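You operate a simulated robot arm through the tools that you are given. There is no shell and no other tool. Be economical: measure what you need, move in short steps, check, and stop when the job is done.

You run a simulated robot arm. Do the job below in one go: nothing can be reset, and whatever is moved stays where it is left.

TASK
Fetch the rubber block and set it on the black pad on the top of the plywood bench. Fetch the shoe from the top of the plywood bench and set it on the packing table. Take the jar labelled "brown" from the packing table and put it on the bay e shelf. Take the carton on the packing table and put it away on the raised end of the bench. Take the folded rag and leave it on the grey offcut on the packing table. Push the grey drawer shut. Stack the 2 steel die from the top of the low cupboard on top of the 3 steel die. Do these in any order. Set down upright: shoe, jar, carton.

Only the result counts: the job must be done as asked and must still hold three seconds after the hand-in. Knocking over, shifting, dropping, spilling or breaking anything else fails it.

THE ROBOT
A 6-joint arm with a two-finger gripper on a trunk, on a base that drives. Base frame: it is fixed to the floor where the robot stands at the start and does not move with it; the origin is under the middle of the robot, x ahead of it, y to its left, z up. Units: cm, rad, N and s.
Its first joint turns from -2.897 to 2.897 rad. Places, roughly: bay E shelf [-190, -130, 80]; carton [-150, -125, 100]; folded rag (7x8x3 cm) [-110, -140, 90]; grey drawer [-210, 100, 40]; jar [-125, -125, 75]; offcut [-125, -125, 75]; packing table [-110, -120, 80]; pad [75, -25, 75]; raised end of the bench [90, 110, 100]; rubber block (5x5x3 cm) [80, 0, 90]; shoe [75, -50, 100]; steel die [-225, 125, 50]. Payload 3.43 kg.
The TCP is the grasp point between the finger pads, 2 cm short of the fingertips. In the tool frame z runs along the fingers and y along their closing line. Largest opening 19 cm; the body of the gripper starts 24.8 cm behind the TCP.
Orientation is that of the tool frame in the base frame, as [roll, pitch, yaw] about the fixed x, y, z axes, in that order (R = Rz(yaw) Ry(pitch) Rx(roll)). With the fingers straight down and closing along the base's y, the tool's x points along the base's -x, its y along +y and its z along -z.

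THE INTERFACE
- The arm moves only by the tool send_rows. Its argument "series" is a list that holds one entry, the list of rows, each a list of 7 numbers: the finger opening in cm, from 0 to 19, then the shift along the tool's x, y, z in cm, then the turn, a rotation vector about the tool's x, y, z in rad. In form: [[[jaw, x, y, z, rx, ry, rz], ...]]. A call has 1 to 10 rows; each row shifts and turns the commanded pose from where the row before left it, along the tool's axes as they then stand. Rows are played at 5 a second. More than 5 cm and 0.15 rad between two rows, or a gripper value outside its range, and nothing of the call is played. Where a pose cannot be reached the arm comes as near as it can. A force on the tool above 40 N (or 10 N above the force at the start of the call, whichever is more), or a blocked arm, ends the call early, and 0.2 s more pass. The fingers move at their own pace (about 4.5 cm/s each) and stop on an object; they squeeze with about 23 N. The grip force told is the motor's: it shows also when the fingers shut on nothing. Time passes only in rows, and 0.2 s behind the last, so rows that do not move let the fingers close. The reply holds the time, the measured pose of the TCP, the force on the tool along the base axes, the opening and the grip force, in the units named above and with some noise, with the torque about the TCP (base axes, N m) and any sound that the robot's microphone picked up, and new pictures: "show" is both (left out), scene, wrist or none.
- Cameras (640 x 400 px; columns grow to the right, rows downward): "scene" is now at [-1.22, 13.01, 136.7]; the picture's right is [-0.70, -0.72, -0.00], its down [-0.49, 0.47, -0.73] and it looks along [0.53, -0.51, -0.68] (base axes); focal length 214 px, centre (320, 200). "wrist" rides on the gripper at [7, -0.8, -28.8] in the tool frame; the picture's right is [0.12, 0.99, 0.00], its down [-0.96, 0.12, -0.25] and it looks along [-0.25, 0.03, 0.97] (tool axes); focal length 261 px, centre (320, 200). There is no depth. A picture from a camera that has moved, and an enlarged one, comes with that camera's place and axes in the base frame and with its lens. The place of the scene camera against the robot may be out by one fixed shift of up to 2.5 cm in any direction.
- raise_lower(by): slides the trunk up (or, below 0, down) by that many cm; the arm and the scene camera ride with it, the base frame stays. It gives what a move gives, with no picture.
- base_move(legs): drives the robot by 1 to 6 legs, each [ahead, turn to the left] in cm and rad, along the robot's own axes; the way and the turn of a leg run together, so that a leg with both is an arc; at most 150 cm and 3.142 rad a leg. The arm and the cameras ride along, it lands a little off, and it stops where it bumps. It gives what a move gives, and a new picture of the scene camera.
- pan_tilt(pan, tilt): turns the head with the scene camera to pan (to the left, within 2.705 rad either way) and tilt (down, from -0.506 to 1.204), counted from straight ahead of the robot. It gives what a move gives, and a new picture of the scene camera.
- close_up(camera, box): a new picture of the part [left, top, right, bottom] of that camera's present view, enlarged. The clock stands still meanwhile.
- finish_job(): hands the job in; it is judged then, once.

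Go step by step. Nothing tells you exact positions but the pictures and the camera data: compare them with the known pose of the tool, close in by small moves and look again before you grip or let go. The budget is 196 turns and 260 pictures, counting those below and the enlarged ones. Unless the task says otherwise, let go and move clear before handing in, and close with one line.

The tools are called as name(argument=value, ...) on one line, values as JSON. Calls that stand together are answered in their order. send_rows: Moves the arm, as the interface text tells. Its arguments: {"type":"object","properties":{"series":{"type":"array","items":{"type":"array","items":{"type":"array","items":{"type":"number"}}}},"show":{"type":"string","enum":["both","scene","wrist","none"]}},"required":["series"]} The other tools are called the same way: raise_lower (by) slides the trunk up or down; base_move (legs) drives the base; pan_tilt (pan, tilt) turns the head that bears the scene camera; close_up (camera, box) takes an enlarged picture of a part of a camera's view; finish_job () hands the job in.

At the start:

```text
clock: 0.0
eef_pos: [-12.35, -70.94, 115.0]
tool_rot: [3.141, 0.001, 3.141]
ft_force: [0.2, 0.2, 0.3]
ft_torque: [-0.03, 0.04, -0.01]
gripper_width: 19.05
finger_force: 0.1
trunk travel left (down, up): [-17.5, 6.5]
robot x, y, heading: [-0.09, -0.35, -0.008]
head pan, tilt: [-0.773, 0.745]
```

scene: 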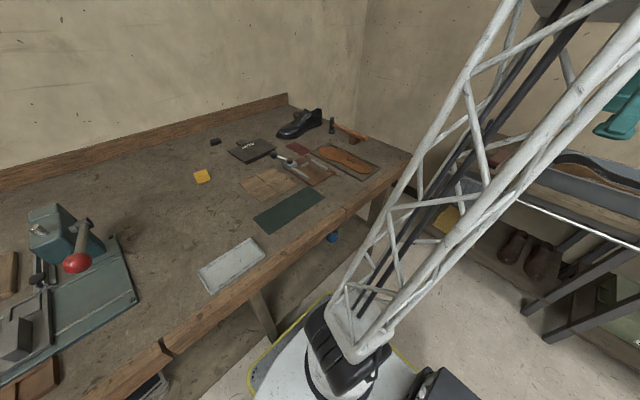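
wrist: 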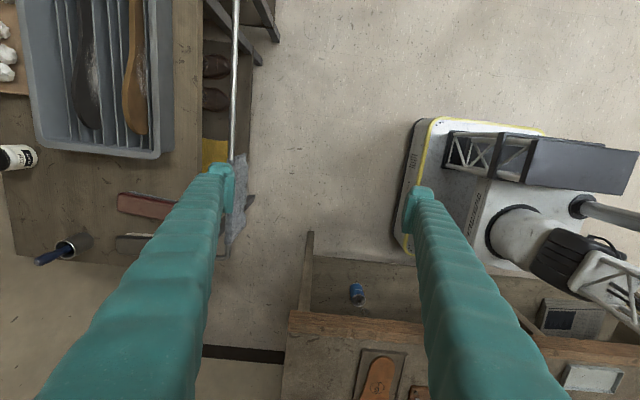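

I see the plywood bench ahead with the shoe, a pad and other things; I look around with the head first to place everything.

pan_tilt(pan=0, tilt=0.7)

pan_tilt(pan=0.9, tilt=0.6)

pan_tilt(pan=2.6, tilt=0.5)

pan_tilt(pan=-2.4, tilt=0.5)

```text
clock: 1.1
eef_pos: [-12.31, -70.99, 114.94]
tool_rot: [-3.141, -0.001, -3.141]
ft_force: [0.7, -0.1, 0.2]
ft_torque: [0.03, 0.03, 0.01]
gripper_width: 18.98
finger_force: 0.0
trunk travel left (down, up): [-17.5, 6.5]
robot x, y, heading: [0.57, 0.0, 0.004]
head pan, tilt: [0.0, 0.7]
camera scene: at [1.32, 18.81, 137.08], right [0.0, -1.0, 0.0], down [-0.64, 0.0, -0.76], along [0.76, 0.0, -0.64], focal length 214 px, centre (320, 200)
```

scene: 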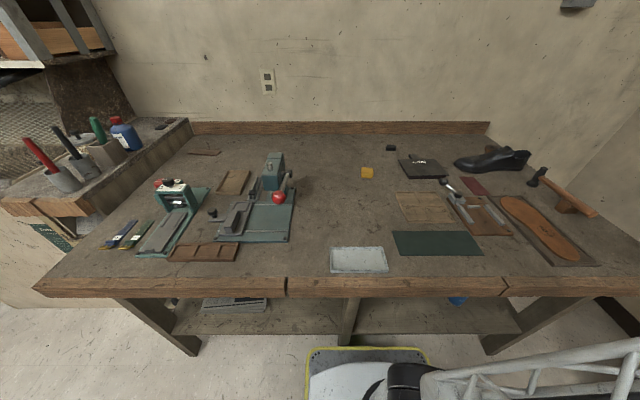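

```text
clock: 2.3
eef_pos: [-12.26, -70.98, 115.03]
tool_rot: [-3.141, 0.001, 3.141]
ft_force: [0.4, -0.6, -0.1]
ft_torque: [-0.03, -0.01, 0.0]
gripper_width: 19.0
finger_force: 0.1
trunk travel left (down, up): [-17.5, 6.5]
robot x, y, heading: [0.06, 0.23, -0.003]
head pan, tilt: [0.901, 0.6]
camera scene: at [-1.68, 25.73, 137.95], right [0.78, -0.62, 0.0], down [-0.35, -0.44, -0.83], along [0.51, 0.65, -0.56], focal length 214 px, centre (320, 200)
```

scene: 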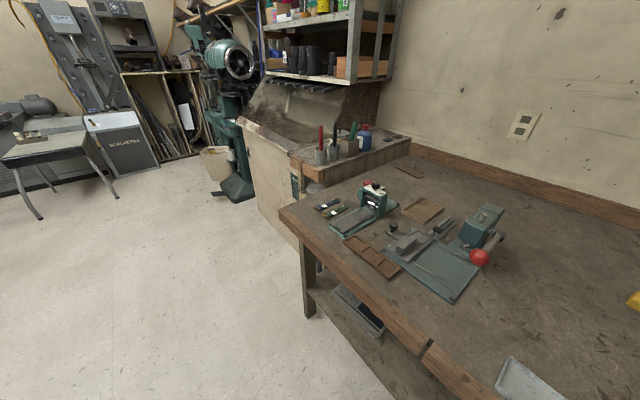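

```text
clock: 4.0
eef_pos: [-12.33, -70.87, 114.92]
tool_rot: [3.141, 0.0, 3.141]
ft_force: [0.5, 0.5, 0.2]
ft_torque: [-0.02, 0.03, 0.01]
gripper_width: 19.0
finger_force: 0.0
trunk travel left (down, up): [-17.5, 6.5]
robot x, y, heading: [0.2, 0.08, 0.002]
head pan, tilt: [2.601, 0.499]
camera scene: at [-14.97, 23.5, 138.85], right [0.52, 0.86, 0.0], down [0.41, -0.25, -0.88], along [-0.75, 0.45, -0.48], focal length 214 px, centre (320, 200)
```

scene: 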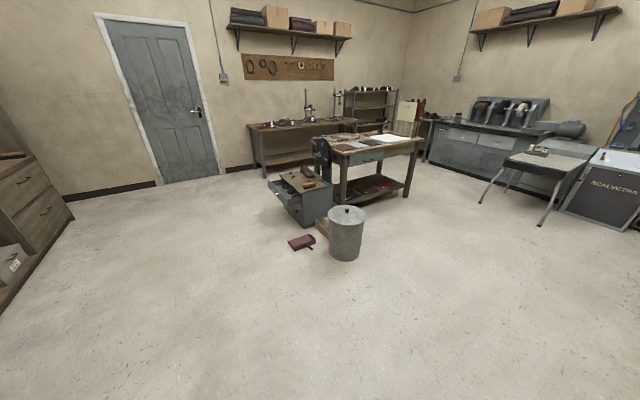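

```text
clock: 8.0
eef_pos: [-12.26, -71.02, 114.97]
tool_rot: [-3.141, -0.001, 3.142]
ft_force: [0.3, 0.1, -1.1]
ft_torque: [-0.02, -0.01, -0.01]
gripper_width: 18.99
finger_force: 0.1
trunk travel left (down, up): [-17.5, 6.5]
robot x, y, heading: [-0.06, 0.35, 0.008]
head pan, tilt: [-2.4, 0.499]
camera scene: at [-13.88, 12.66, 138.85], right [-0.68, 0.74, 0.0], down [0.35, 0.32, -0.88], along [-0.65, -0.59, -0.48], focal length 214 px, centre (320, 200)
```

scene: 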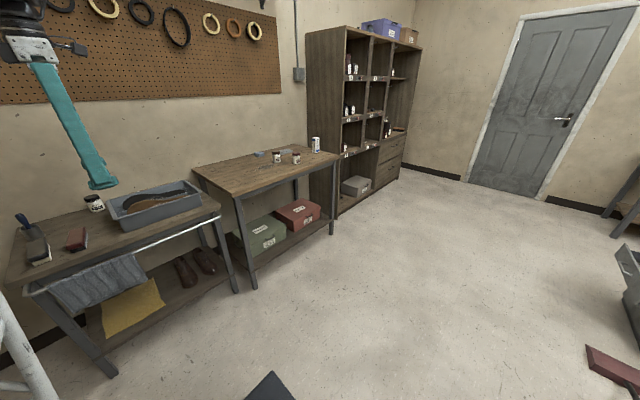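

I scan with enlarged views, first of the packing tables and cupboards.

close_up(camera="scene", box=[0, 120, 340, 330])

close_up(camera="scene", box=[290, 10, 450, 220])

pan_tilt(pan=2.6, tilt=0.5)

close_up(camera="scene", box=[240, 80, 440, 270])

pan_tilt(pan=0, tilt=0.7)

close_up(camera="scene", box=[310, 130, 610, 280])

close_up(camera="scene", box=[0, 100, 300, 300])

```text
1.88 times, centred on (170, 225) of scene
camera zoom: at [-13.88, 12.66, 138.85], right [-0.68, 0.74, 0.0], down [0.35, 0.32, -0.88], along [-0.65, -0.59, -0.48], focal length 404 px, centre (602, 153)
```

zoom: 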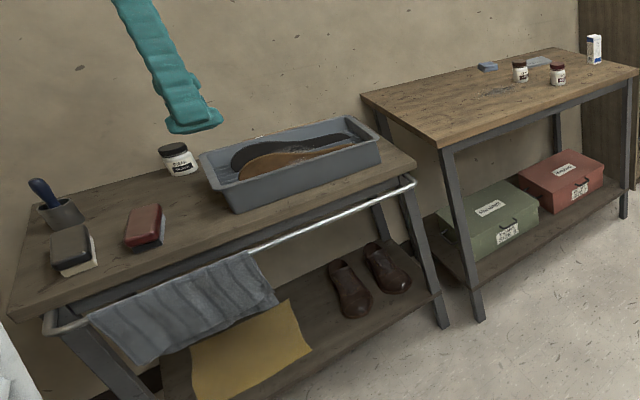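

```text
1.90 times, centred on (370, 115) of scene
camera zoom: at [-13.88, 12.66, 138.85], right [-0.68, 0.74, 0.0], down [0.35, 0.32, -0.88], along [-0.65, -0.59, -0.48], focal length 408 px, centre (225, 362)
```

zoom: 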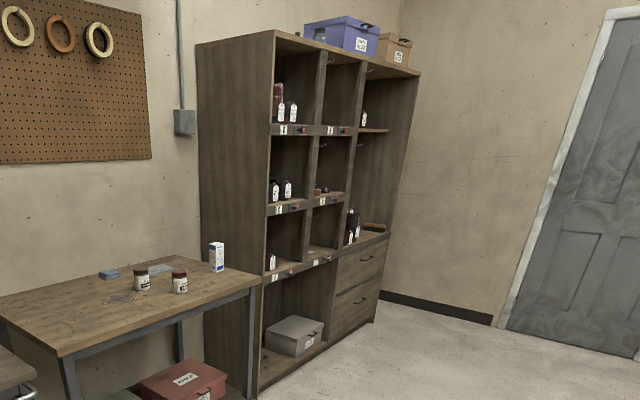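

```text
clock: 11.9
eef_pos: [-12.28, -71.01, 114.98]
tool_rot: [3.141, 0.0, 3.141]
ft_force: [-0.1, 0.9, 0.2]
ft_torque: [-0.01, 0.02, 0.02]
gripper_width: 19.02
finger_force: 0.1
trunk travel left (down, up): [-17.5, 6.5]
robot x, y, heading: [0.36, 0.33, -0.002]
head pan, tilt: [2.601, 0.499]
camera scene: at [-14.97, 23.5, 138.85], right [0.52, 0.86, 0.0], down [0.41, -0.25, -0.88], along [-0.75, 0.45, -0.48], focal length 214 px, centre (320, 200)
```

scene: 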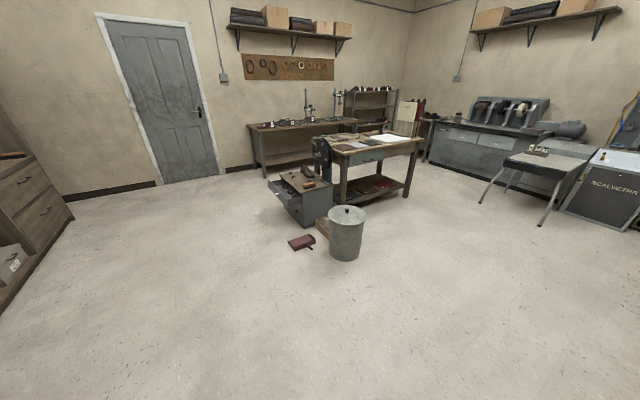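

```text
2.11 times, centred on (340, 175) of scene
camera zoom: at [-14.97, 23.5, 138.85], right [0.52, 0.86, 0.0], down [0.41, -0.25, -0.88], along [-0.75, 0.45, -0.48], focal length 452 px, centre (278, 253)
```

zoom: 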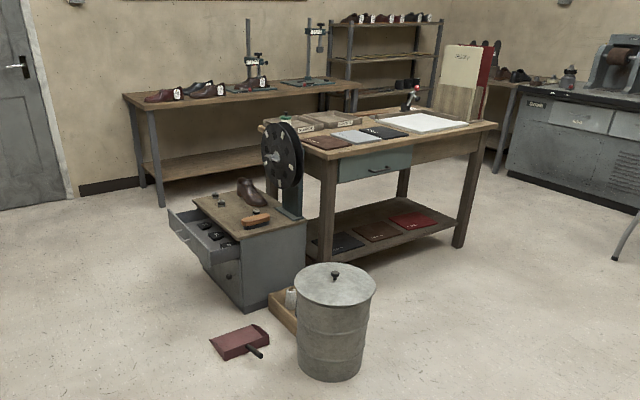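

```text
clock: 14.2
eef_pos: [-12.39, -71.01, 115.06]
tool_rot: [3.141, 0.001, -3.141]
ft_force: [0.0, 0.1, 0.3]
ft_torque: [0.02, 0.0, 0.01]
gripper_width: 19.01
finger_force: 0.0
trunk travel left (down, up): [-17.5, 6.5]
robot x, y, heading: [-0.01, 0.01, -0.0]
head pan, tilt: [0.0, 0.7]
camera scene: at [1.32, 18.81, 137.08], right [0.0, -1.0, 0.0], down [-0.64, 0.0, -0.77], along [0.77, 0.0, -0.64], focal length 214 px, centre (320, 200)
```

scene: 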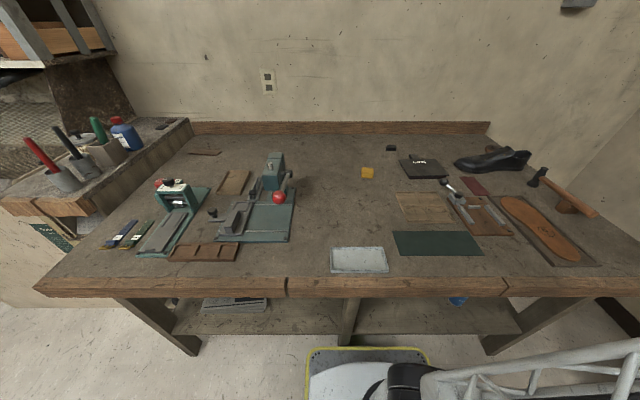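

```text
2.13 times, centred on (460, 205) of scene
camera zoom: at [1.32, 18.81, 137.08], right [0.0, -1.0, 0.0], down [-0.64, 0.0, -0.77], along [0.77, 0.0, -0.64], focal length 458 px, centre (21, 189)
```

zoom: 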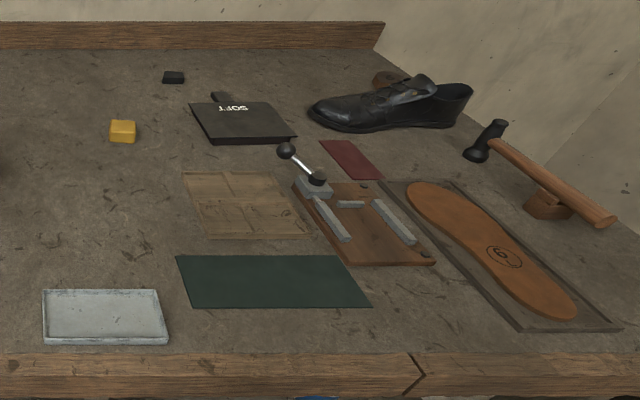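

```text
2.00 times, centred on (150, 200) of scene
camera zoom: at [1.32, 18.81, 137.08], right [0.0, -1.0, 0.0], down [-0.64, 0.0, -0.77], along [0.77, 0.0, -0.64], focal length 429 px, centre (660, 200)
```

zoom: 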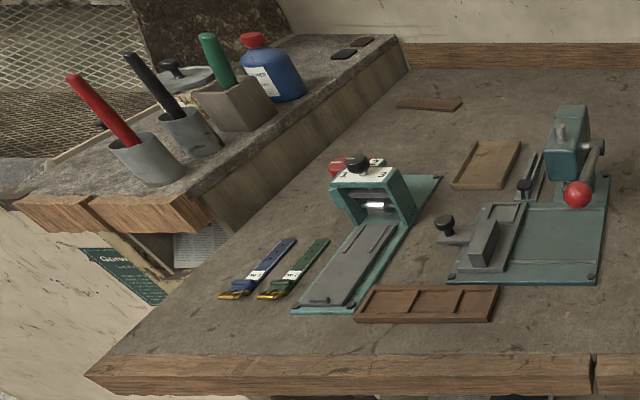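

The yellow block and a small dark block are both possible rubber blocks, and "SOFT" is on a black pad at the back; I swing the arm over the bench to look with the wrist camera.

send_rows(series=[[[19, -5, 0, 0, 0, 0, 0], [19, -5, 0, 0, 0, 0, 0], [19, -5, 0, 0, 0, 0, 0], [19, -5, 0, 0, 0, 0, 0], [19, -5, 0, 0, 0, 0, 0], [19, -5, 0, 0, 0, 0, 0], [19, -5, 0, 0, 0, 0, 0], [19, -5, 0, 0, 0, 0, 0], [19, -4, 3, 0, 0, 0, 0], [19, -4, 3, 0, 0, 0, 0]]], show="none")

send_rows(series=[[[19, -4, 3, 0, 0, 0, 0], [19, -4, 3, 0, 0, 0, 0], [19, -4, 3, 0, 0, 0, 0], [19, -4, 3, 0, 0, 0, 0], [19, -4, 3, 0, 0, 0, 0], [19, -3, 4, 0, 0, 0, 0], [19, -3, 4, 0, 0, 0, 0], [19, -3, 4, 0, 0, 0, 0], [19, -3, 4, 0, 0, 0, 0], [19, -3, 4, 0, 0, 0, 0]]], show="both")

```text
clock: 16.4
eef_pos: [35.7, -64.58, 114.94]
tool_rot: [3.14, 0.0, -3.141]
ft_force: [-0.4, -0.4, -0.3]
ft_torque: [0.18, -0.16, 0.02]
gripper_width: 19.02
finger_force: 0.1
trunk travel left (down, up): [-17.5, 6.5]
robot x, y, heading: [-0.21, -0.04, 0.001]
head pan, tilt: [0.0, 0.7]
```

```text
clock: 18.6
eef_pos: [70.5, -30.04, 115.09]
tool_rot: [3.141, -0.002, 3.14]
ft_force: [-0.6, -0.4, 0.9]
ft_torque: [0.13, -0.2, 0.02]
gripper_width: 18.99
finger_force: 0.1
trunk travel left (down, up): [-17.5, 6.5]
robot x, y, heading: [-0.15, 0.0, 0.004]
head pan, tilt: [0.0, 0.7]
camera scene: at [1.28, 18.8, 137.08], right [0.0, -1.0, 0.0], down [-0.64, 0.0, -0.77], along [0.77, 0.0, -0.64], focal length 214 px, centre (320, 200)
camera wrist: at [63.49, -30.95, 143.93], right [-0.12, 0.99, 0.0], down [0.96, 0.11, 0.25], along [0.25, 0.03, -0.97], focal length 261 px, centre (320, 200)
```

scene: 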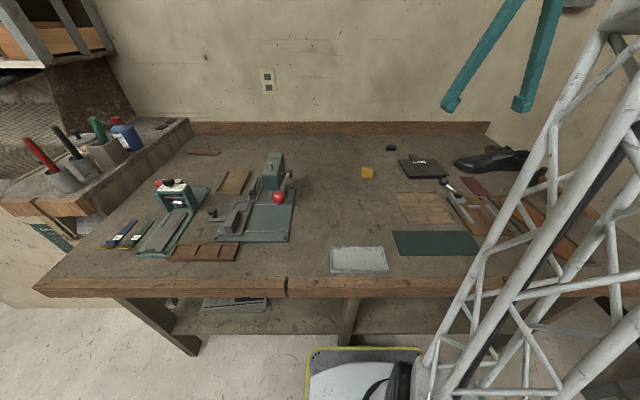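
wrist: 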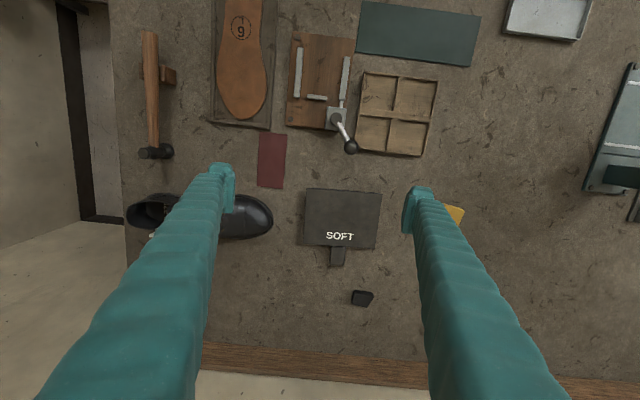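

Both blocks are visible; I move the wrist closer between them to compare size and look.

send_rows(series=[[[19, 0, 5, 0, 0, 0, 0], [19, 0, 5, 0, 0, 0, 0], [19, 0, 5, 0, 0, 0, 0], [19, 0, 5, 0, 0, 0, 0], [19, -4, 2.5, 0, 0, 0, 0], [19, 0, 0, 5, 0, 0, 0]]], show="wrist")

close_up(camera="wrist", box=[180, 150, 440, 320])

close_up(camera="scene", box=[340, 130, 480, 200])

```text
clock: 20.0
eef_pos: [74.59, -7.1, 109.75]
tool_rot: [3.141, -0.001, 3.14]
ft_force: [-0.1, 0.4, 0.4]
ft_torque: [0.02, -0.01, 0.01]
gripper_width: 19.01
finger_force: 0.1
trunk travel left (down, up): [-17.5, 6.5]
robot x, y, heading: [0.06, -0.52, -0.001]
head pan, tilt: [0.0, 0.7]
camera wrist: at [67.66, -8.02, 138.55], right [-0.12, 0.99, 0.0], down [0.96, 0.12, 0.25], along [0.25, 0.03, -0.97], focal length 261 px, centre (320, 200)
```

wrist: 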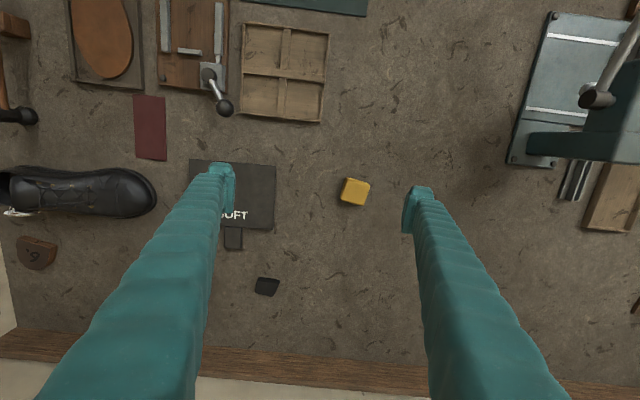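

```text
2.35 times, centred on (310, 235) of wrist
camera zoom: at [67.66, -8.02, 138.55], right [-0.12, 0.99, 0.0], down [0.96, 0.12, 0.25], along [0.25, 0.03, -0.97], focal length 613 px, centre (344, 118)
```

zoom: 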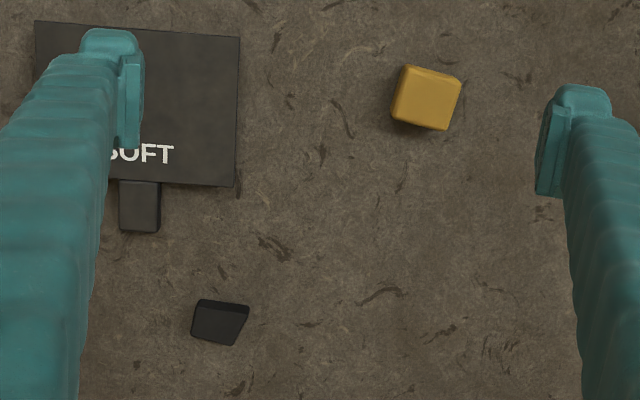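

```text
4.57 times, centred on (410, 165) of scene
camera zoom: at [1.33, 18.84, 137.08], right [0.0, -1.0, 0.0], down [-0.64, 0.0, -0.76], along [0.76, 0.0, -0.64], focal length 980 px, centre (-91, 360)
```

zoom: 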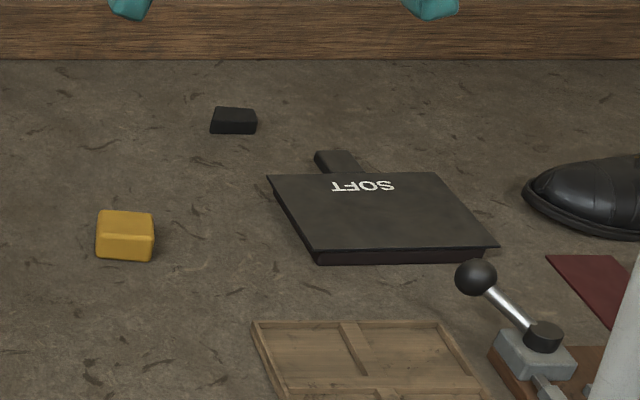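

The yellow block is the 5x5x3 one (the black bit is a wedge-shaped scrap), at about [77.7, -0.2]; I move above it.

send_rows(series=[[[12, -2, 4, 0, 0, 0, 0.08], [12, -1.1, 2.9, 3, 0, 0, 0], [12, 0, 0, 5, 0, 0, 0], [12, 0, 0, 4, 0, 0, 0], [12, 0, 0, 0, 0, 0, 0]]], show="both")

close_up(camera="scene", box=[320, 120, 440, 200])

```text
clock: 21.2
eef_pos: [78.09, -0.33, 97.85]
tool_rot: [3.141, 0.0, 3.062]
ft_force: [-0.1, -0.3, 0.8]
ft_torque: [-0.01, 0.01, 0.0]
gripper_width: 12.02
finger_force: 0.0
trunk travel left (down, up): [-17.5, 6.5]
robot x, y, heading: [0.03, 0.12, -0.002]
head pan, tilt: [0.0, 0.7]
camera scene: at [1.34, 18.85, 137.08], right [0.0, -1.0, 0.0], down [-0.64, 0.0, -0.76], along [0.76, 0.0, -0.64], focal length 214 px, centre (320, 200)
camera wrist: at [71.11, -0.74, 126.61], right [-0.04, 1.0, 0.0], down [0.97, 0.04, 0.25], along [0.25, 0.01, -0.97], focal length 261 px, centre (320, 200)
```

scene: 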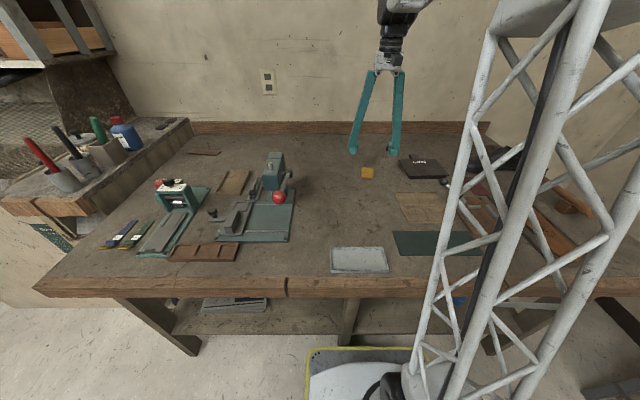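
wrist: 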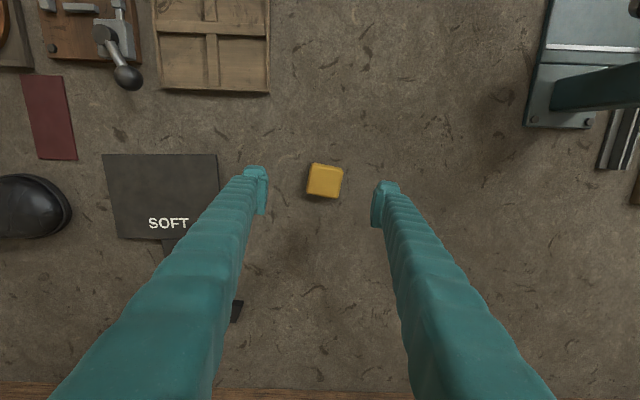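

```text
5.00 times, centred on (380, 160) of scene
camera zoom: at [1.34, 18.85, 137.08], right [0.0, -1.0, 0.0], down [-0.64, 0.0, -0.76], along [0.76, 0.0, -0.64], focal length 1072 px, centre (20, 400)
```

zoom: 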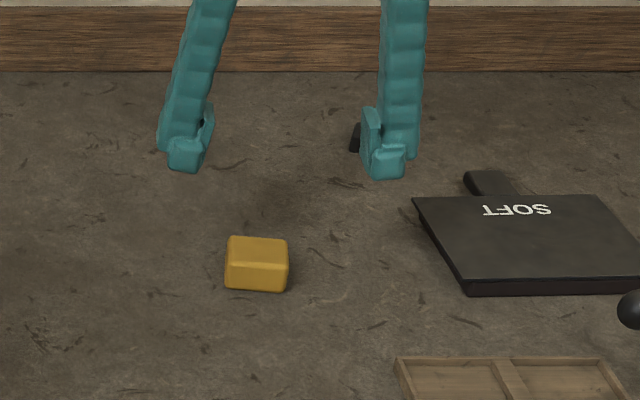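

Block top is at about z 88, bench about z 85; I descend over it in steps.

send_rows(series=[[[10, 0, 0.4, 4, 0, 0, 0], [10, 0, 0, 3, 0, 0, 0], [10, 0, 0, 2.2, 0, 0, 0], [10, 0, 0, 0, 0, 0, 0]]], show="both")

close_up(camera="scene", box=[320, 120, 440, 200])

```text
clock: 22.2
eef_pos: [78.02, -0.21, 88.73]
tool_rot: [-3.139, 0.001, 3.062]
ft_force: [-0.4, 0.3, 0.9]
ft_torque: [-0.02, -0.01, 0.03]
gripper_width: 9.99
finger_force: 0.1
trunk travel left (down, up): [-17.5, 6.5]
robot x, y, heading: [0.18, -0.02, -0.0]
head pan, tilt: [0.0, 0.7]
camera scene: at [1.34, 18.85, 137.08], right [0.0, -1.0, 0.0], down [-0.64, 0.0, -0.76], along [0.76, 0.0, -0.64], focal length 214 px, centre (320, 200)
camera wrist: at [71.05, -0.45, 117.55], right [-0.04, 1.0, 0.0], down [0.97, 0.04, 0.25], along [0.25, 0.01, -0.97], focal length 261 px, centre (320, 200)
```

scene: 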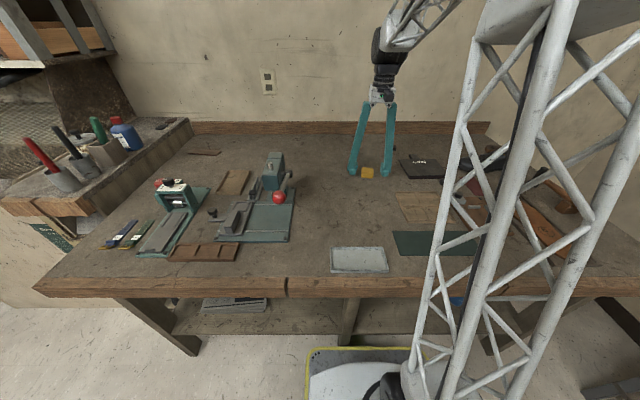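
wrist: 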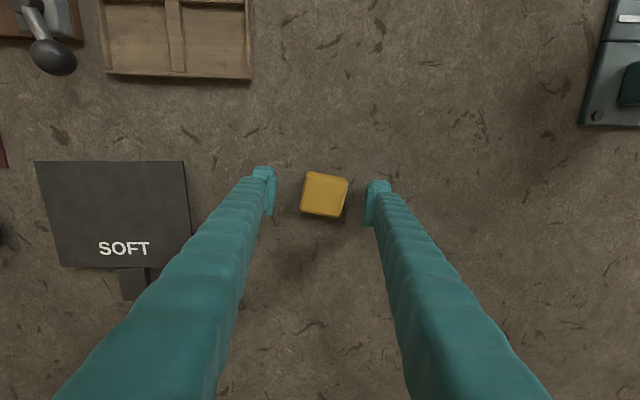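

```text
5.00 times, centred on (380, 160) of scene
camera zoom: at [1.34, 18.85, 137.08], right [0.0, -1.0, 0.0], down [-0.64, 0.0, -0.76], along [0.76, 0.0, -0.64], focal length 1072 px, centre (20, 400)
```

zoom: 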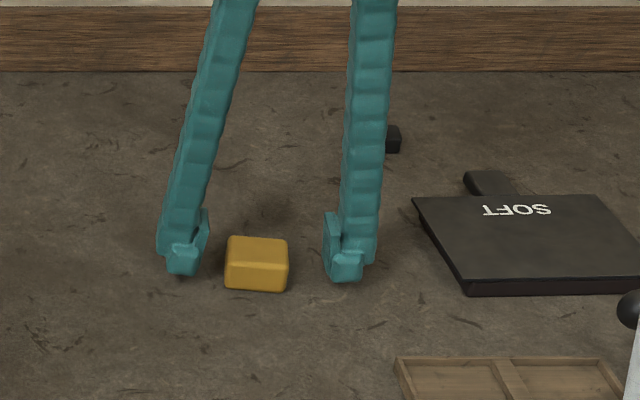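

The block is centred between the fingers; I descend a bit more and close.

send_rows(series=[[[10, 0, 0, 1.0, 0, 0, 0], [10, 0, 0, 0.4, 0, 0, 0], [3, 0, 0, 0, 0, 0, 0], [3, 0, 0, 0, 0, 0, 0], [3, 0, 0, 0, 0, 0, 0], [3, 0, 0, 0, 0, 0, 0], [3, 0, 0, 0, 0, 0, 0]]], show="wrist")

close_up(camera="scene", box=[320, 120, 440, 200])

```text
clock: 23.0
eef_pos: [78.03, -0.08, 87.91]
tool_rot: [3.141, 0.008, 3.062]
ft_force: [-4.1, 0.9, 40.8]
ft_torque: [0.05, 0.6, 0.01]
gripper_width: 8.38
finger_force: 15.1
trunk travel left (down, up): [-17.5, 6.5]
robot x, y, heading: [0.15, -0.01, -0.0]
head pan, tilt: [0.0, 0.7]
stopped in row 3: the force on the tool passed its limit at 42 N (the readings are from after the stop); the commanded pose is now the measured one
camera wrist: at [70.85, -0.43, 116.62], right [-0.04, 1.0, 0.0], down [0.97, 0.04, 0.26], along [0.26, 0.01, -0.97], focal length 261 px, centre (320, 200)
```

wrist: 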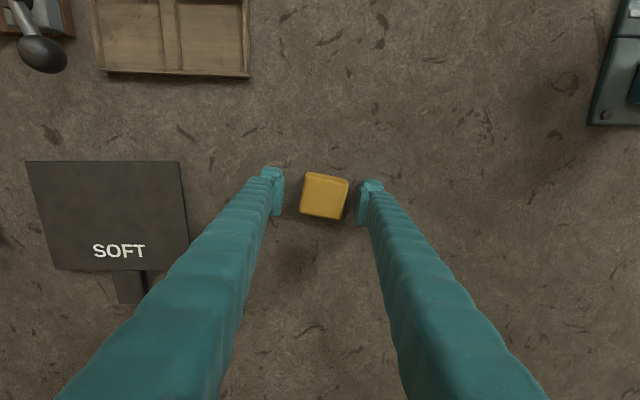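

```text
5.00 times, centred on (380, 160) of scene
camera zoom: at [1.22, 18.85, 137.1], right [0.0, -1.0, 0.0], down [-0.64, 0.0, -0.77], along [0.77, 0.0, -0.64], focal length 1072 px, centre (20, 400)
```

zoom: 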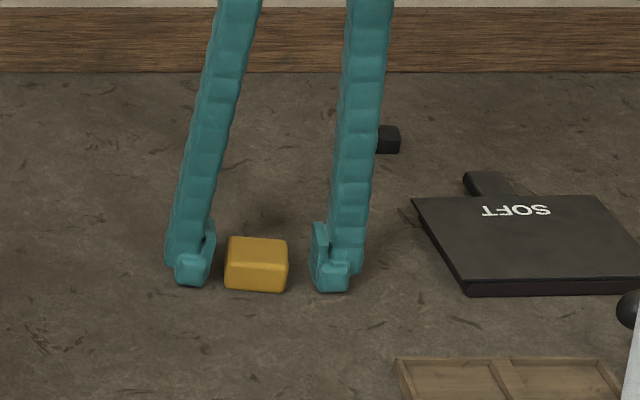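

The fingertips touched the bench (bench top about z 86); I lift slightly and close.

send_rows(series=[[[8, 0, 0, -0.6, 0, 0, 0], [3, 0, 0, 0, 0, 0, 0], [3, 0, 0, 0, 0, 0, 0], [3, 0, 0, 0, 0, 0, 0], [3, 0, 0, 0, 0, 0, 0], [3, 0, 0, 0, 0, 0, 0]]], show="none")

send_rows(series=[[[3, 0, 0, -3, 0, 0, 0], [3, 0, 0, -5, 0, 0, 0], [3, 0, 0, 0, 0, 0, 0]]], show="both")

```text
clock: 24.4
eef_pos: [78.14, -0.05, 88.21]
tool_rot: [3.141, 0.006, 3.061]
ft_force: [-1.2, -0.7, -0.2]
ft_torque: [-0.02, 0.0, 0.03]
gripper_width: 4.97
finger_force: 22.6
trunk travel left (down, up): [-17.5, 6.5]
robot x, y, heading: [-0.01, -0.27, 0.001]
head pan, tilt: [0.0, 0.7]
```

```text
clock: 25.2
eef_pos: [77.84, -0.15, 96.13]
tool_rot: [-3.141, 0.005, 3.061]
ft_force: [0.5, 0.0, 0.3]
ft_torque: [-0.01, -0.01, 0.03]
gripper_width: 3.0
finger_force: 0.1
trunk travel left (down, up): [-17.5, 6.5]
robot x, y, heading: [0.12, 0.17, 0.003]
head pan, tilt: [0.0, 0.7]
camera scene: at [1.33, 18.85, 137.08], right [0.0, -1.0, 0.0], down [-0.64, 0.0, -0.76], along [0.76, 0.0, -0.64], focal length 214 px, centre (320, 200)
camera wrist: at [70.65, -0.49, 124.91], right [-0.04, 1.0, 0.0], down [0.97, 0.04, 0.25], along [0.25, 0.01, -0.97], focal length 261 px, centre (320, 200)
```

scene: 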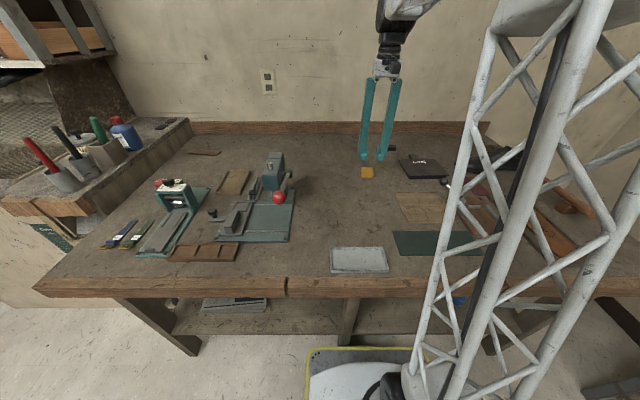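
wrist: 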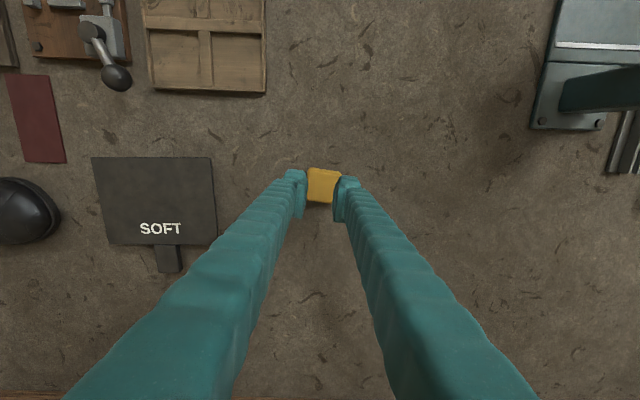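

The block slipped out on the fast lift; it still stands in place. I regrip with full closing command and lift slowly.

send_rows(series=[[[9, 0, 0, 0, 0, 0, 0], [9, 0, 0.2, 0, 0, 0, 0], [9, 0, 0, 4, 0, 0, 0], [9, 0, 0, 3.2, 0, 0, 0], [9, 0, 0, 0.9, 0, 0, 0], [9, 0, 0, 0, 0, 0, 0]]], show="wrist")

send_rows(series=[[[0, 0, 0, 0, 0, 0, 0], [0, 0, 0, 0, 0, 0, 0], [0, 0, 0, 0, 0, 0, 0], [0, 0, 0, 0, 0, 0, 0], [0, 0, 0, 0, 0, 0, 0], [0, 0, 0, -0.3, 0, 0, 0], [0, 0, 0, -0.5, 0, 0, 0], [0, 0, 0, -0.5, 0, 0, 0], [0, 0, 0, -0.5, 0, 0, 0]]], show="wrist")

```text
clock: 26.6
eef_pos: [77.74, 0.11, 88.1]
tool_rot: [-3.141, 0.005, 3.063]
ft_force: [0.2, -0.2, 1.0]
ft_torque: [0.01, -0.01, -0.02]
gripper_width: 9.0
finger_force: 0.0
trunk travel left (down, up): [-17.5, 6.5]
robot x, y, heading: [0.09, 0.04, -0.001]
head pan, tilt: [0.0, 0.7]
camera wrist: at [70.67, -0.22, 116.84], right [-0.04, 1.0, 0.0], down [0.97, 0.04, 0.25], along [0.25, 0.01, -0.97], focal length 261 px, centre (320, 200)
```

wrist: 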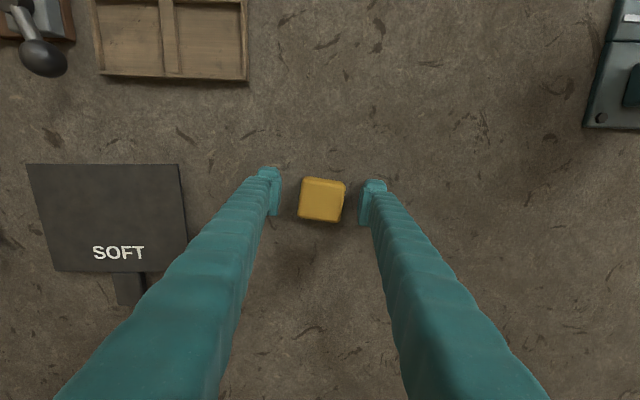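

```text
clock: 28.6
eef_pos: [77.93, 0.05, 89.68]
tool_rot: [-3.141, 0.004, 3.061]
ft_force: [0.2, -0.3, -0.6]
ft_torque: [0.0, 0.03, 0.01]
gripper_width: 4.89
finger_force: 23.2
trunk travel left (down, up): [-17.5, 6.5]
robot x, y, heading: [0.22, 0.16, 0.001]
head pan, tilt: [0.0, 0.7]
camera wrist: at [70.87, -0.21, 118.64], right [-0.04, 1.0, 0.0], down [0.97, 0.04, 0.25], along [0.25, 0.01, -0.97], focal length 261 px, centre (320, 200)
```

wrist: 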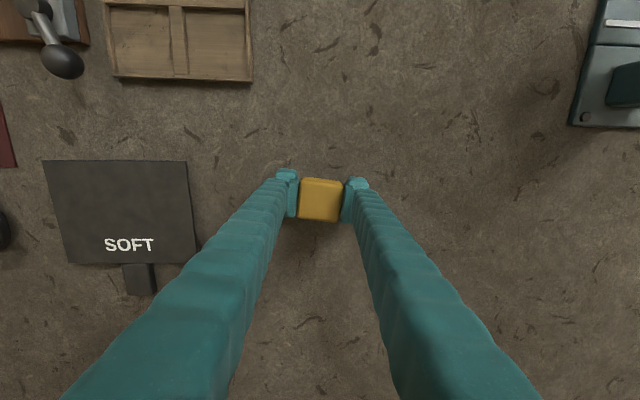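

Continuing the lift slowly to check whether the block comes along.

send_rows(series=[[[0, 0, 0, -0.5, 0, 0, 0], [0, 0, 0, -0.7, 0, 0, 0], [0, 0, 0, -0.8, 0, 0, 0], [0, 0, 0, -1, 0, 0, 0], [0, 0, 0, -1, 0, 0, 0], [0, 0, 0, -1, 0, 0, 0]]], show="none")

close_up(camera="scene", box=[320, 120, 440, 200])

```text
clock: 30.0
eef_pos: [78.21, 0.13, 94.84]
tool_rot: [3.141, 0.005, 3.061]
ft_force: [0.2, 0.0, -0.6]
ft_torque: [-0.03, 0.03, -0.03]
gripper_width: 4.87
finger_force: 22.7
trunk travel left (down, up): [-17.5, 6.5]
robot x, y, heading: [0.0, 0.17, 0.005]
head pan, tilt: [0.0, 0.7]
```

```text
5.00 times, centred on (380, 160) of scene
camera zoom: at [1.35, 18.85, 137.08], right [0.0, -1.0, 0.0], down [-0.64, 0.0, -0.76], along [0.76, 0.0, -0.64], focal length 1072 px, centre (20, 400)
```

zoom: 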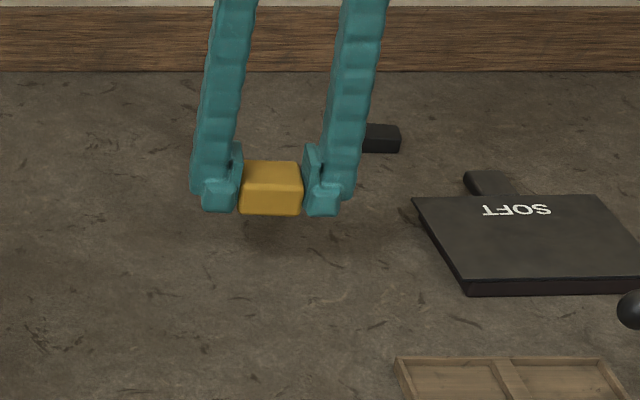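

The block is held. I carry it over the pad, centred at about [81.3, -24.2].

send_rows(series=[[[0, -0.4, -1.5, -0.7, 0, 0, 0], [0, -0.7, -3.2, -0.5, 0, 0, 0], [0, -0.7, -3.5, 0, 0, 0, 0], [0, -0.7, -3.5, 0, 0, 0, 0], [0, -0.7, -3.5, 0, 0, 0, 0], [0, -0.7, -3.5, 0, 0, 0, 0], [0, -0.7, -3.2, 0, 0, 0, 0], [0, -0.5, -2.2, 0, 0, 0, 0], [0, 0, 0, 0, 0, 0, 0]]], show="wrist")

close_up(camera="scene", box=[360, 120, 480, 200])

```text
clock: 32.0
eef_pos: [81.08, -24.55, 96.2]
tool_rot: [-3.141, 0.003, 3.061]
ft_force: [1.7, 0.6, -1.6]
ft_torque: [-0.03, 0.03, -0.04]
gripper_width: 4.88
finger_force: 23.4
trunk travel left (down, up): [-17.5, 6.5]
robot x, y, heading: [-0.09, 0.27, 0.002]
head pan, tilt: [0.0, 0.7]
camera wrist: at [73.93, -24.77, 125.01], right [-0.04, 1.0, 0.0], down [0.97, 0.04, 0.25], along [0.25, 0.01, -0.97], focal length 261 px, centre (320, 200)
```

wrist: 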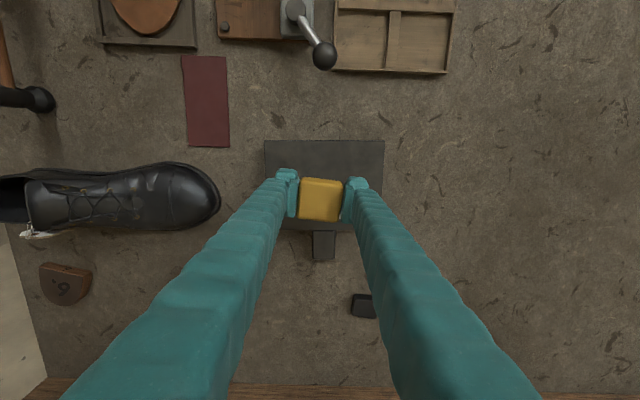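

```text
5.00 times, centred on (420, 160) of scene
camera zoom: at [1.34, 18.83, 137.08], right [0.0, -1.0, 0.0], down [-0.64, 0.0, -0.76], along [0.76, 0.0, -0.64], focal length 1072 px, centre (-180, 400)
```

zoom: 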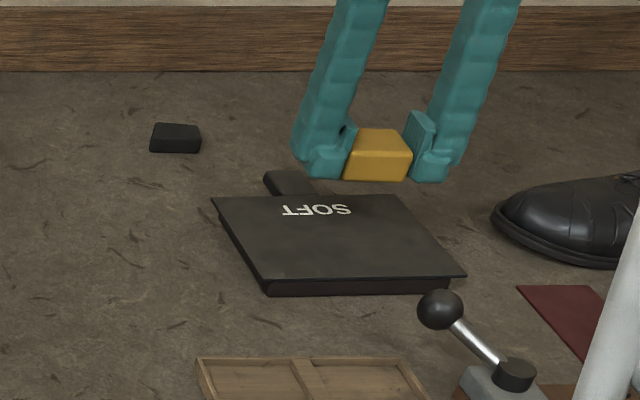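

Aligned well; I lower in gentle steps.

send_rows(series=[[[0, 0, 0.6, 1, 0, 0, 0], [0, 0, 0, 1.5, 0, 0, 0], [0, 0, 0, 1, 0, 0, 0], [0, 0, 0, 0.7, 0, 0, 0], [0, 0, 0, 0, 0, 0, 0]]], show="none")

close_up(camera="scene", box=[360, 120, 480, 200])

```text
clock: 33.2
eef_pos: [81.2, -23.75, 91.95]
tool_rot: [3.141, 0.006, 3.062]
ft_force: [-1.0, 0.3, -1.0]
ft_torque: [0.03, -0.03, 0.0]
gripper_width: 4.89
finger_force: 22.6
trunk travel left (down, up): [-17.5, 6.5]
robot x, y, heading: [0.09, 0.08, 0.002]
head pan, tilt: [0.0, 0.7]
```

```text
5.00 times, centred on (420, 160) of scene
camera zoom: at [1.34, 18.83, 137.08], right [0.0, -1.0, 0.0], down [-0.64, 0.0, -0.76], along [0.76, 0.0, -0.64], focal length 1072 px, centre (-180, 400)
```

zoom: 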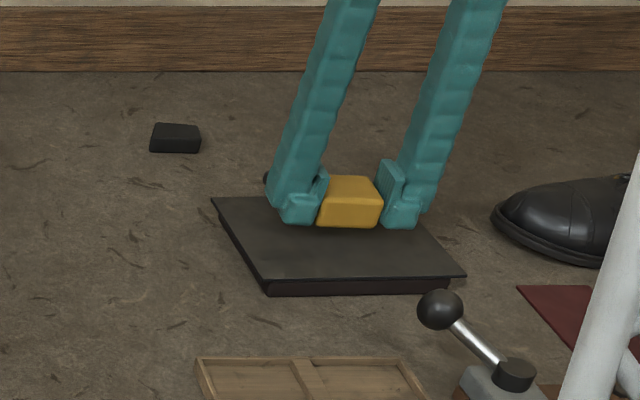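

send_rows(series=[[[0, 0, 0, 0.8, 0, 0, 0], [0, 0, 0, 0.6, 0, 0, 0], [0, 0, 0, 0.2, 0, 0, 0], [0, 0, 0, 0.2, 0, 0, 0], [0, 0, 0, 0, 0, 0, 0]]], show="none")

close_up(camera="scene", box=[360, 120, 480, 200])

```text
clock: 34.4
eef_pos: [81.45, -23.72, 90.22]
tool_rot: [-3.142, 0.008, 3.061]
ft_force: [5.7, -2.0, 22.8]
ft_torque: [0.02, -0.03, -0.02]
gripper_width: 4.88
finger_force: 23.2
trunk travel left (down, up): [-17.5, 6.5]
robot x, y, heading: [-0.14, 0.18, -0.002]
head pan, tilt: [0.0, 0.7]
```

```text
5.00 times, centred on (420, 160) of scene
camera zoom: at [1.29, 18.85, 137.11], right [0.0, -1.0, 0.0], down [-0.64, 0.0, -0.77], along [0.77, 0.0, -0.64], focal length 1072 px, centre (-180, 400)
```

zoom: 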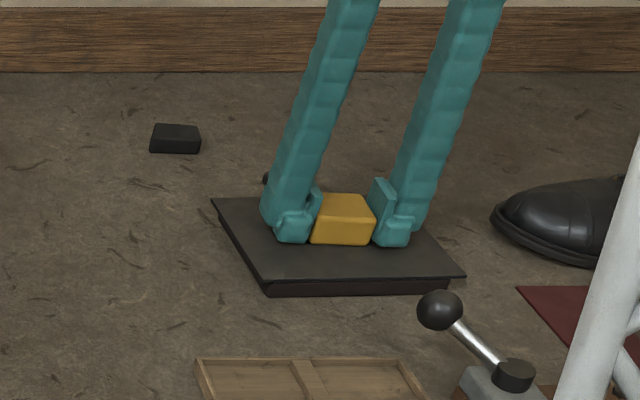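

Contact with about 23 N, so the block rests on the pad. I ease off, open and lift straight up.

send_rows(series=[[[0, 0, 0, -0.3, 0, 0, 0], [9, 0, 0, 0, 0, 0, 0], [9, 0, 0, 0, 0, 0, 0], [9, 0, 0, 0, 0, 0, 0], [9, 0, 0, -4, 0, 0, 0], [9, 0, 0, -5, 0, 0, 0], [9, 0, 0, -5, 0, 0, 0], [9, 0, 0, -5, 0, 0, 0]]], show="wrist")

close_up(camera="scene", box=[360, 120, 480, 200])

```text
clock: 36.2
eef_pos: [80.98, -23.71, 109.38]
tool_rot: [-3.141, 0.004, 3.061]
ft_force: [0.1, -0.2, 0.2]
ft_torque: [0.02, 0.09, 0.01]
gripper_width: 9.01
finger_force: 0.0
trunk travel left (down, up): [-17.5, 6.5]
robot x, y, heading: [-0.16, -0.19, 0.001]
head pan, tilt: [0.0, 0.7]
camera wrist: at [73.87, -24.04, 138.19], right [-0.04, 1.0, 0.0], down [0.97, 0.04, 0.25], along [0.25, 0.01, -0.97], focal length 261 px, centre (320, 200)
```

wrist: 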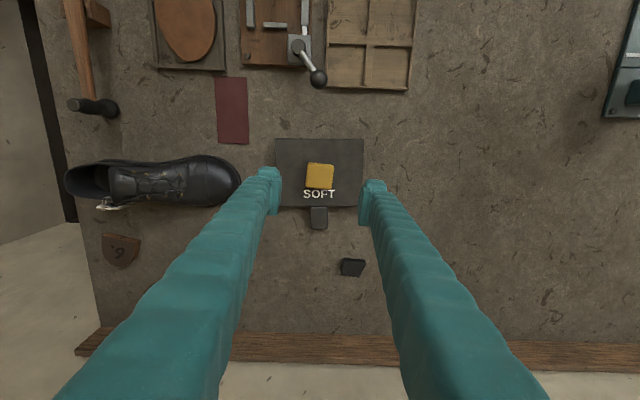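

```text
5.00 times, centred on (420, 160) of scene
camera zoom: at [1.36, 18.82, 137.07], right [0.0, -1.0, 0.0], down [-0.64, 0.0, -0.76], along [0.76, 0.0, -0.64], focal length 1072 px, centre (-180, 400)
```

zoom: 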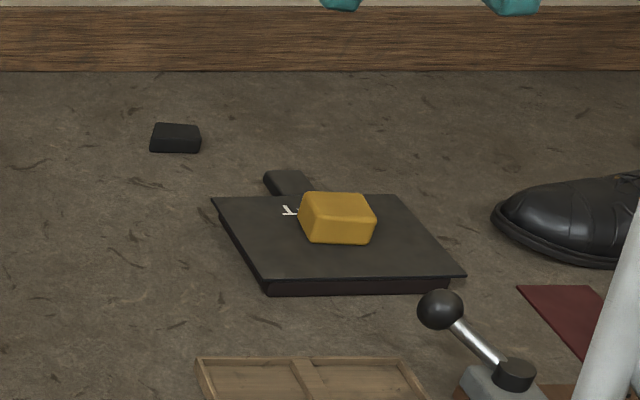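

The block sits on the pad. The shoe lies at about [84, -53], at the edge of reach, so I drive the base to the right along the bench.

base_move(legs=[[-30, 0], [0, -0.9], [44, 0], [0, 0.9]])

```text
clock: 45.4
eef_pos: [78.72, -55.27, 109.3]
tool_rot: [-3.14, 0.003, 3.089]
ft_force: [-0.2, 0.3, 0.6]
ft_torque: [0.03, 0.0, 0.0]
gripper_width: 9.01
finger_force: 0.1
trunk travel left (down, up): [-17.5, 6.5]
robot x, y, heading: [-2.98, -33.93, 0.024]
head pan, tilt: [0.0, 0.7]
camera scene: at [-2.09, -14.97, 137.08], right [0.03, -1.0, 0.0], down [-0.64, -0.02, -0.76], along [0.76, 0.02, -0.64], focal length 214 px, centre (320, 200)
```

scene: 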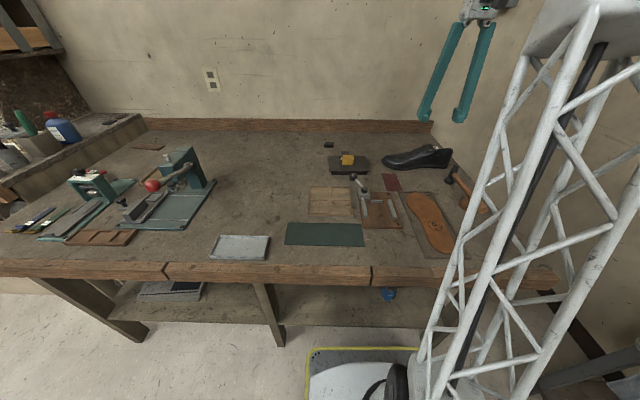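

send_rows(series=[[[16, 0, 0, 0, 0, 0, -0.15], [16, 0, 0, 0, 0, 0, -0.15], [16, 0, 0, 0, 0, 0, -0.15], [16, 0, 0, 0, 0, 0, -0.15], [16, 0, 0, 0, 0, 0, -0.15], [16, 0, 0, 0, 0, 0, -0.15], [16, 0, 0, 0, 0, 0, -0.15], [16, 0, 0, 0, 0, 0, -0.15], [16, 0, 0, 0, 0, 0, -0.15], [16, 0, 0, 0, 0, 0, -0.15]]], show="wrist")

```text
clock: 47.6
eef_pos: [78.83, -55.26, 109.37]
tool_rot: [-3.137, 0.001, -1.689]
ft_force: [0.0, -0.6, 0.0]
ft_torque: [0.01, 0.01, -0.02]
gripper_width: 16.03
finger_force: 0.1
trunk travel left (down, up): [-17.5, 6.5]
robot x, y, heading: [-2.76, -33.92, 0.027]
head pan, tilt: [0.0, 0.7]
camera wrist: at [78.7, -62.42, 138.24], right [-1.0, 0.0, 0.0], down [0.0, 0.97, 0.25], along [0.0, 0.25, -0.97], focal length 261 px, centre (320, 200)
```

wrist: 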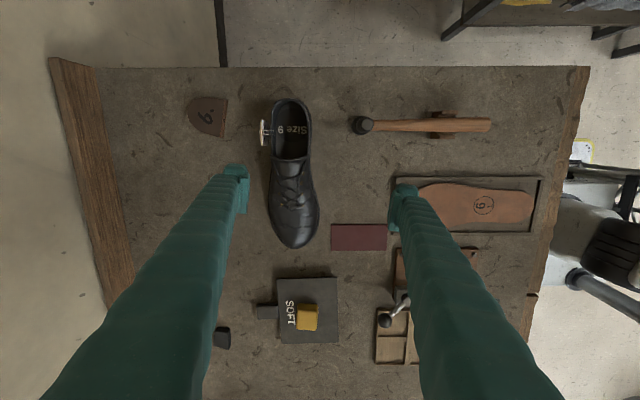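

The shoe's toe points to the pad; its middle is at about [83.6, -53]. I align the jaw across it and descend partway.

send_rows(series=[[[16, 0, 0, 0, 0, 0, -0.1], [16, 0, 0, 0, 0, 0, -0.085], [16, -2.0, -4.5, 0, 0, 0, 0], [16, 0, -0.45, 4, 0, 0, 0], [16, 0, 0, 4, 0, 0, 0], [16, 0, 0, 0, 0, 0, 0]]], show="wrist")

close_up(camera="scene", box=[340, 90, 500, 200])

```text
clock: 49.0
eef_pos: [83.71, -52.86, 100.86]
tool_rot: [-3.137, 0.001, -1.509]
ft_force: [-0.6, 0.1, -0.9]
ft_torque: [0.0, 0.01, 0.01]
gripper_width: 15.99
finger_force: 0.0
trunk travel left (down, up): [-17.5, 6.5]
robot x, y, heading: [-2.91, -34.28, 0.029]
head pan, tilt: [0.0, 0.7]
camera wrist: at [84.94, -59.96, 129.75], right [-0.98, -0.18, 0.0], down [-0.18, 0.95, 0.25], along [-0.04, 0.24, -0.97], focal length 261 px, centre (320, 200)
```

wrist: 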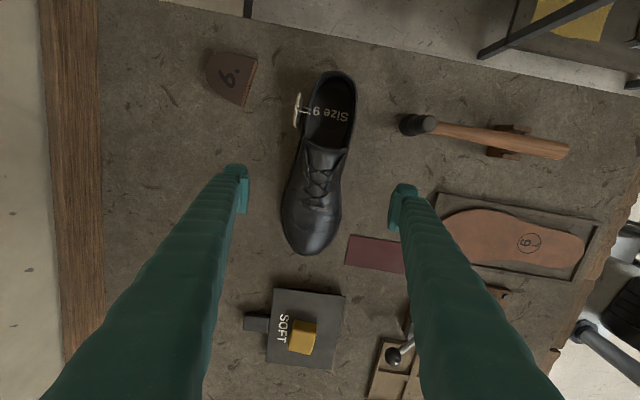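

```text
3.64 times, centred on (420, 145) of scene
camera zoom: at [-2.08, -14.97, 137.08], right [0.03, -1.0, 0.0], down [-0.64, -0.02, -0.76], along [0.76, 0.02, -0.64], focal length 780 px, centre (-44, 400)
```

zoom: 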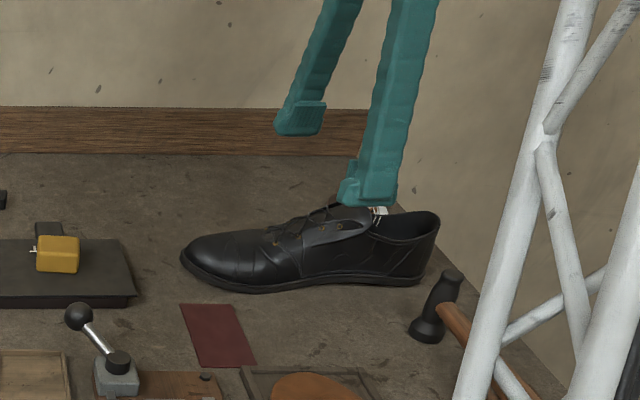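

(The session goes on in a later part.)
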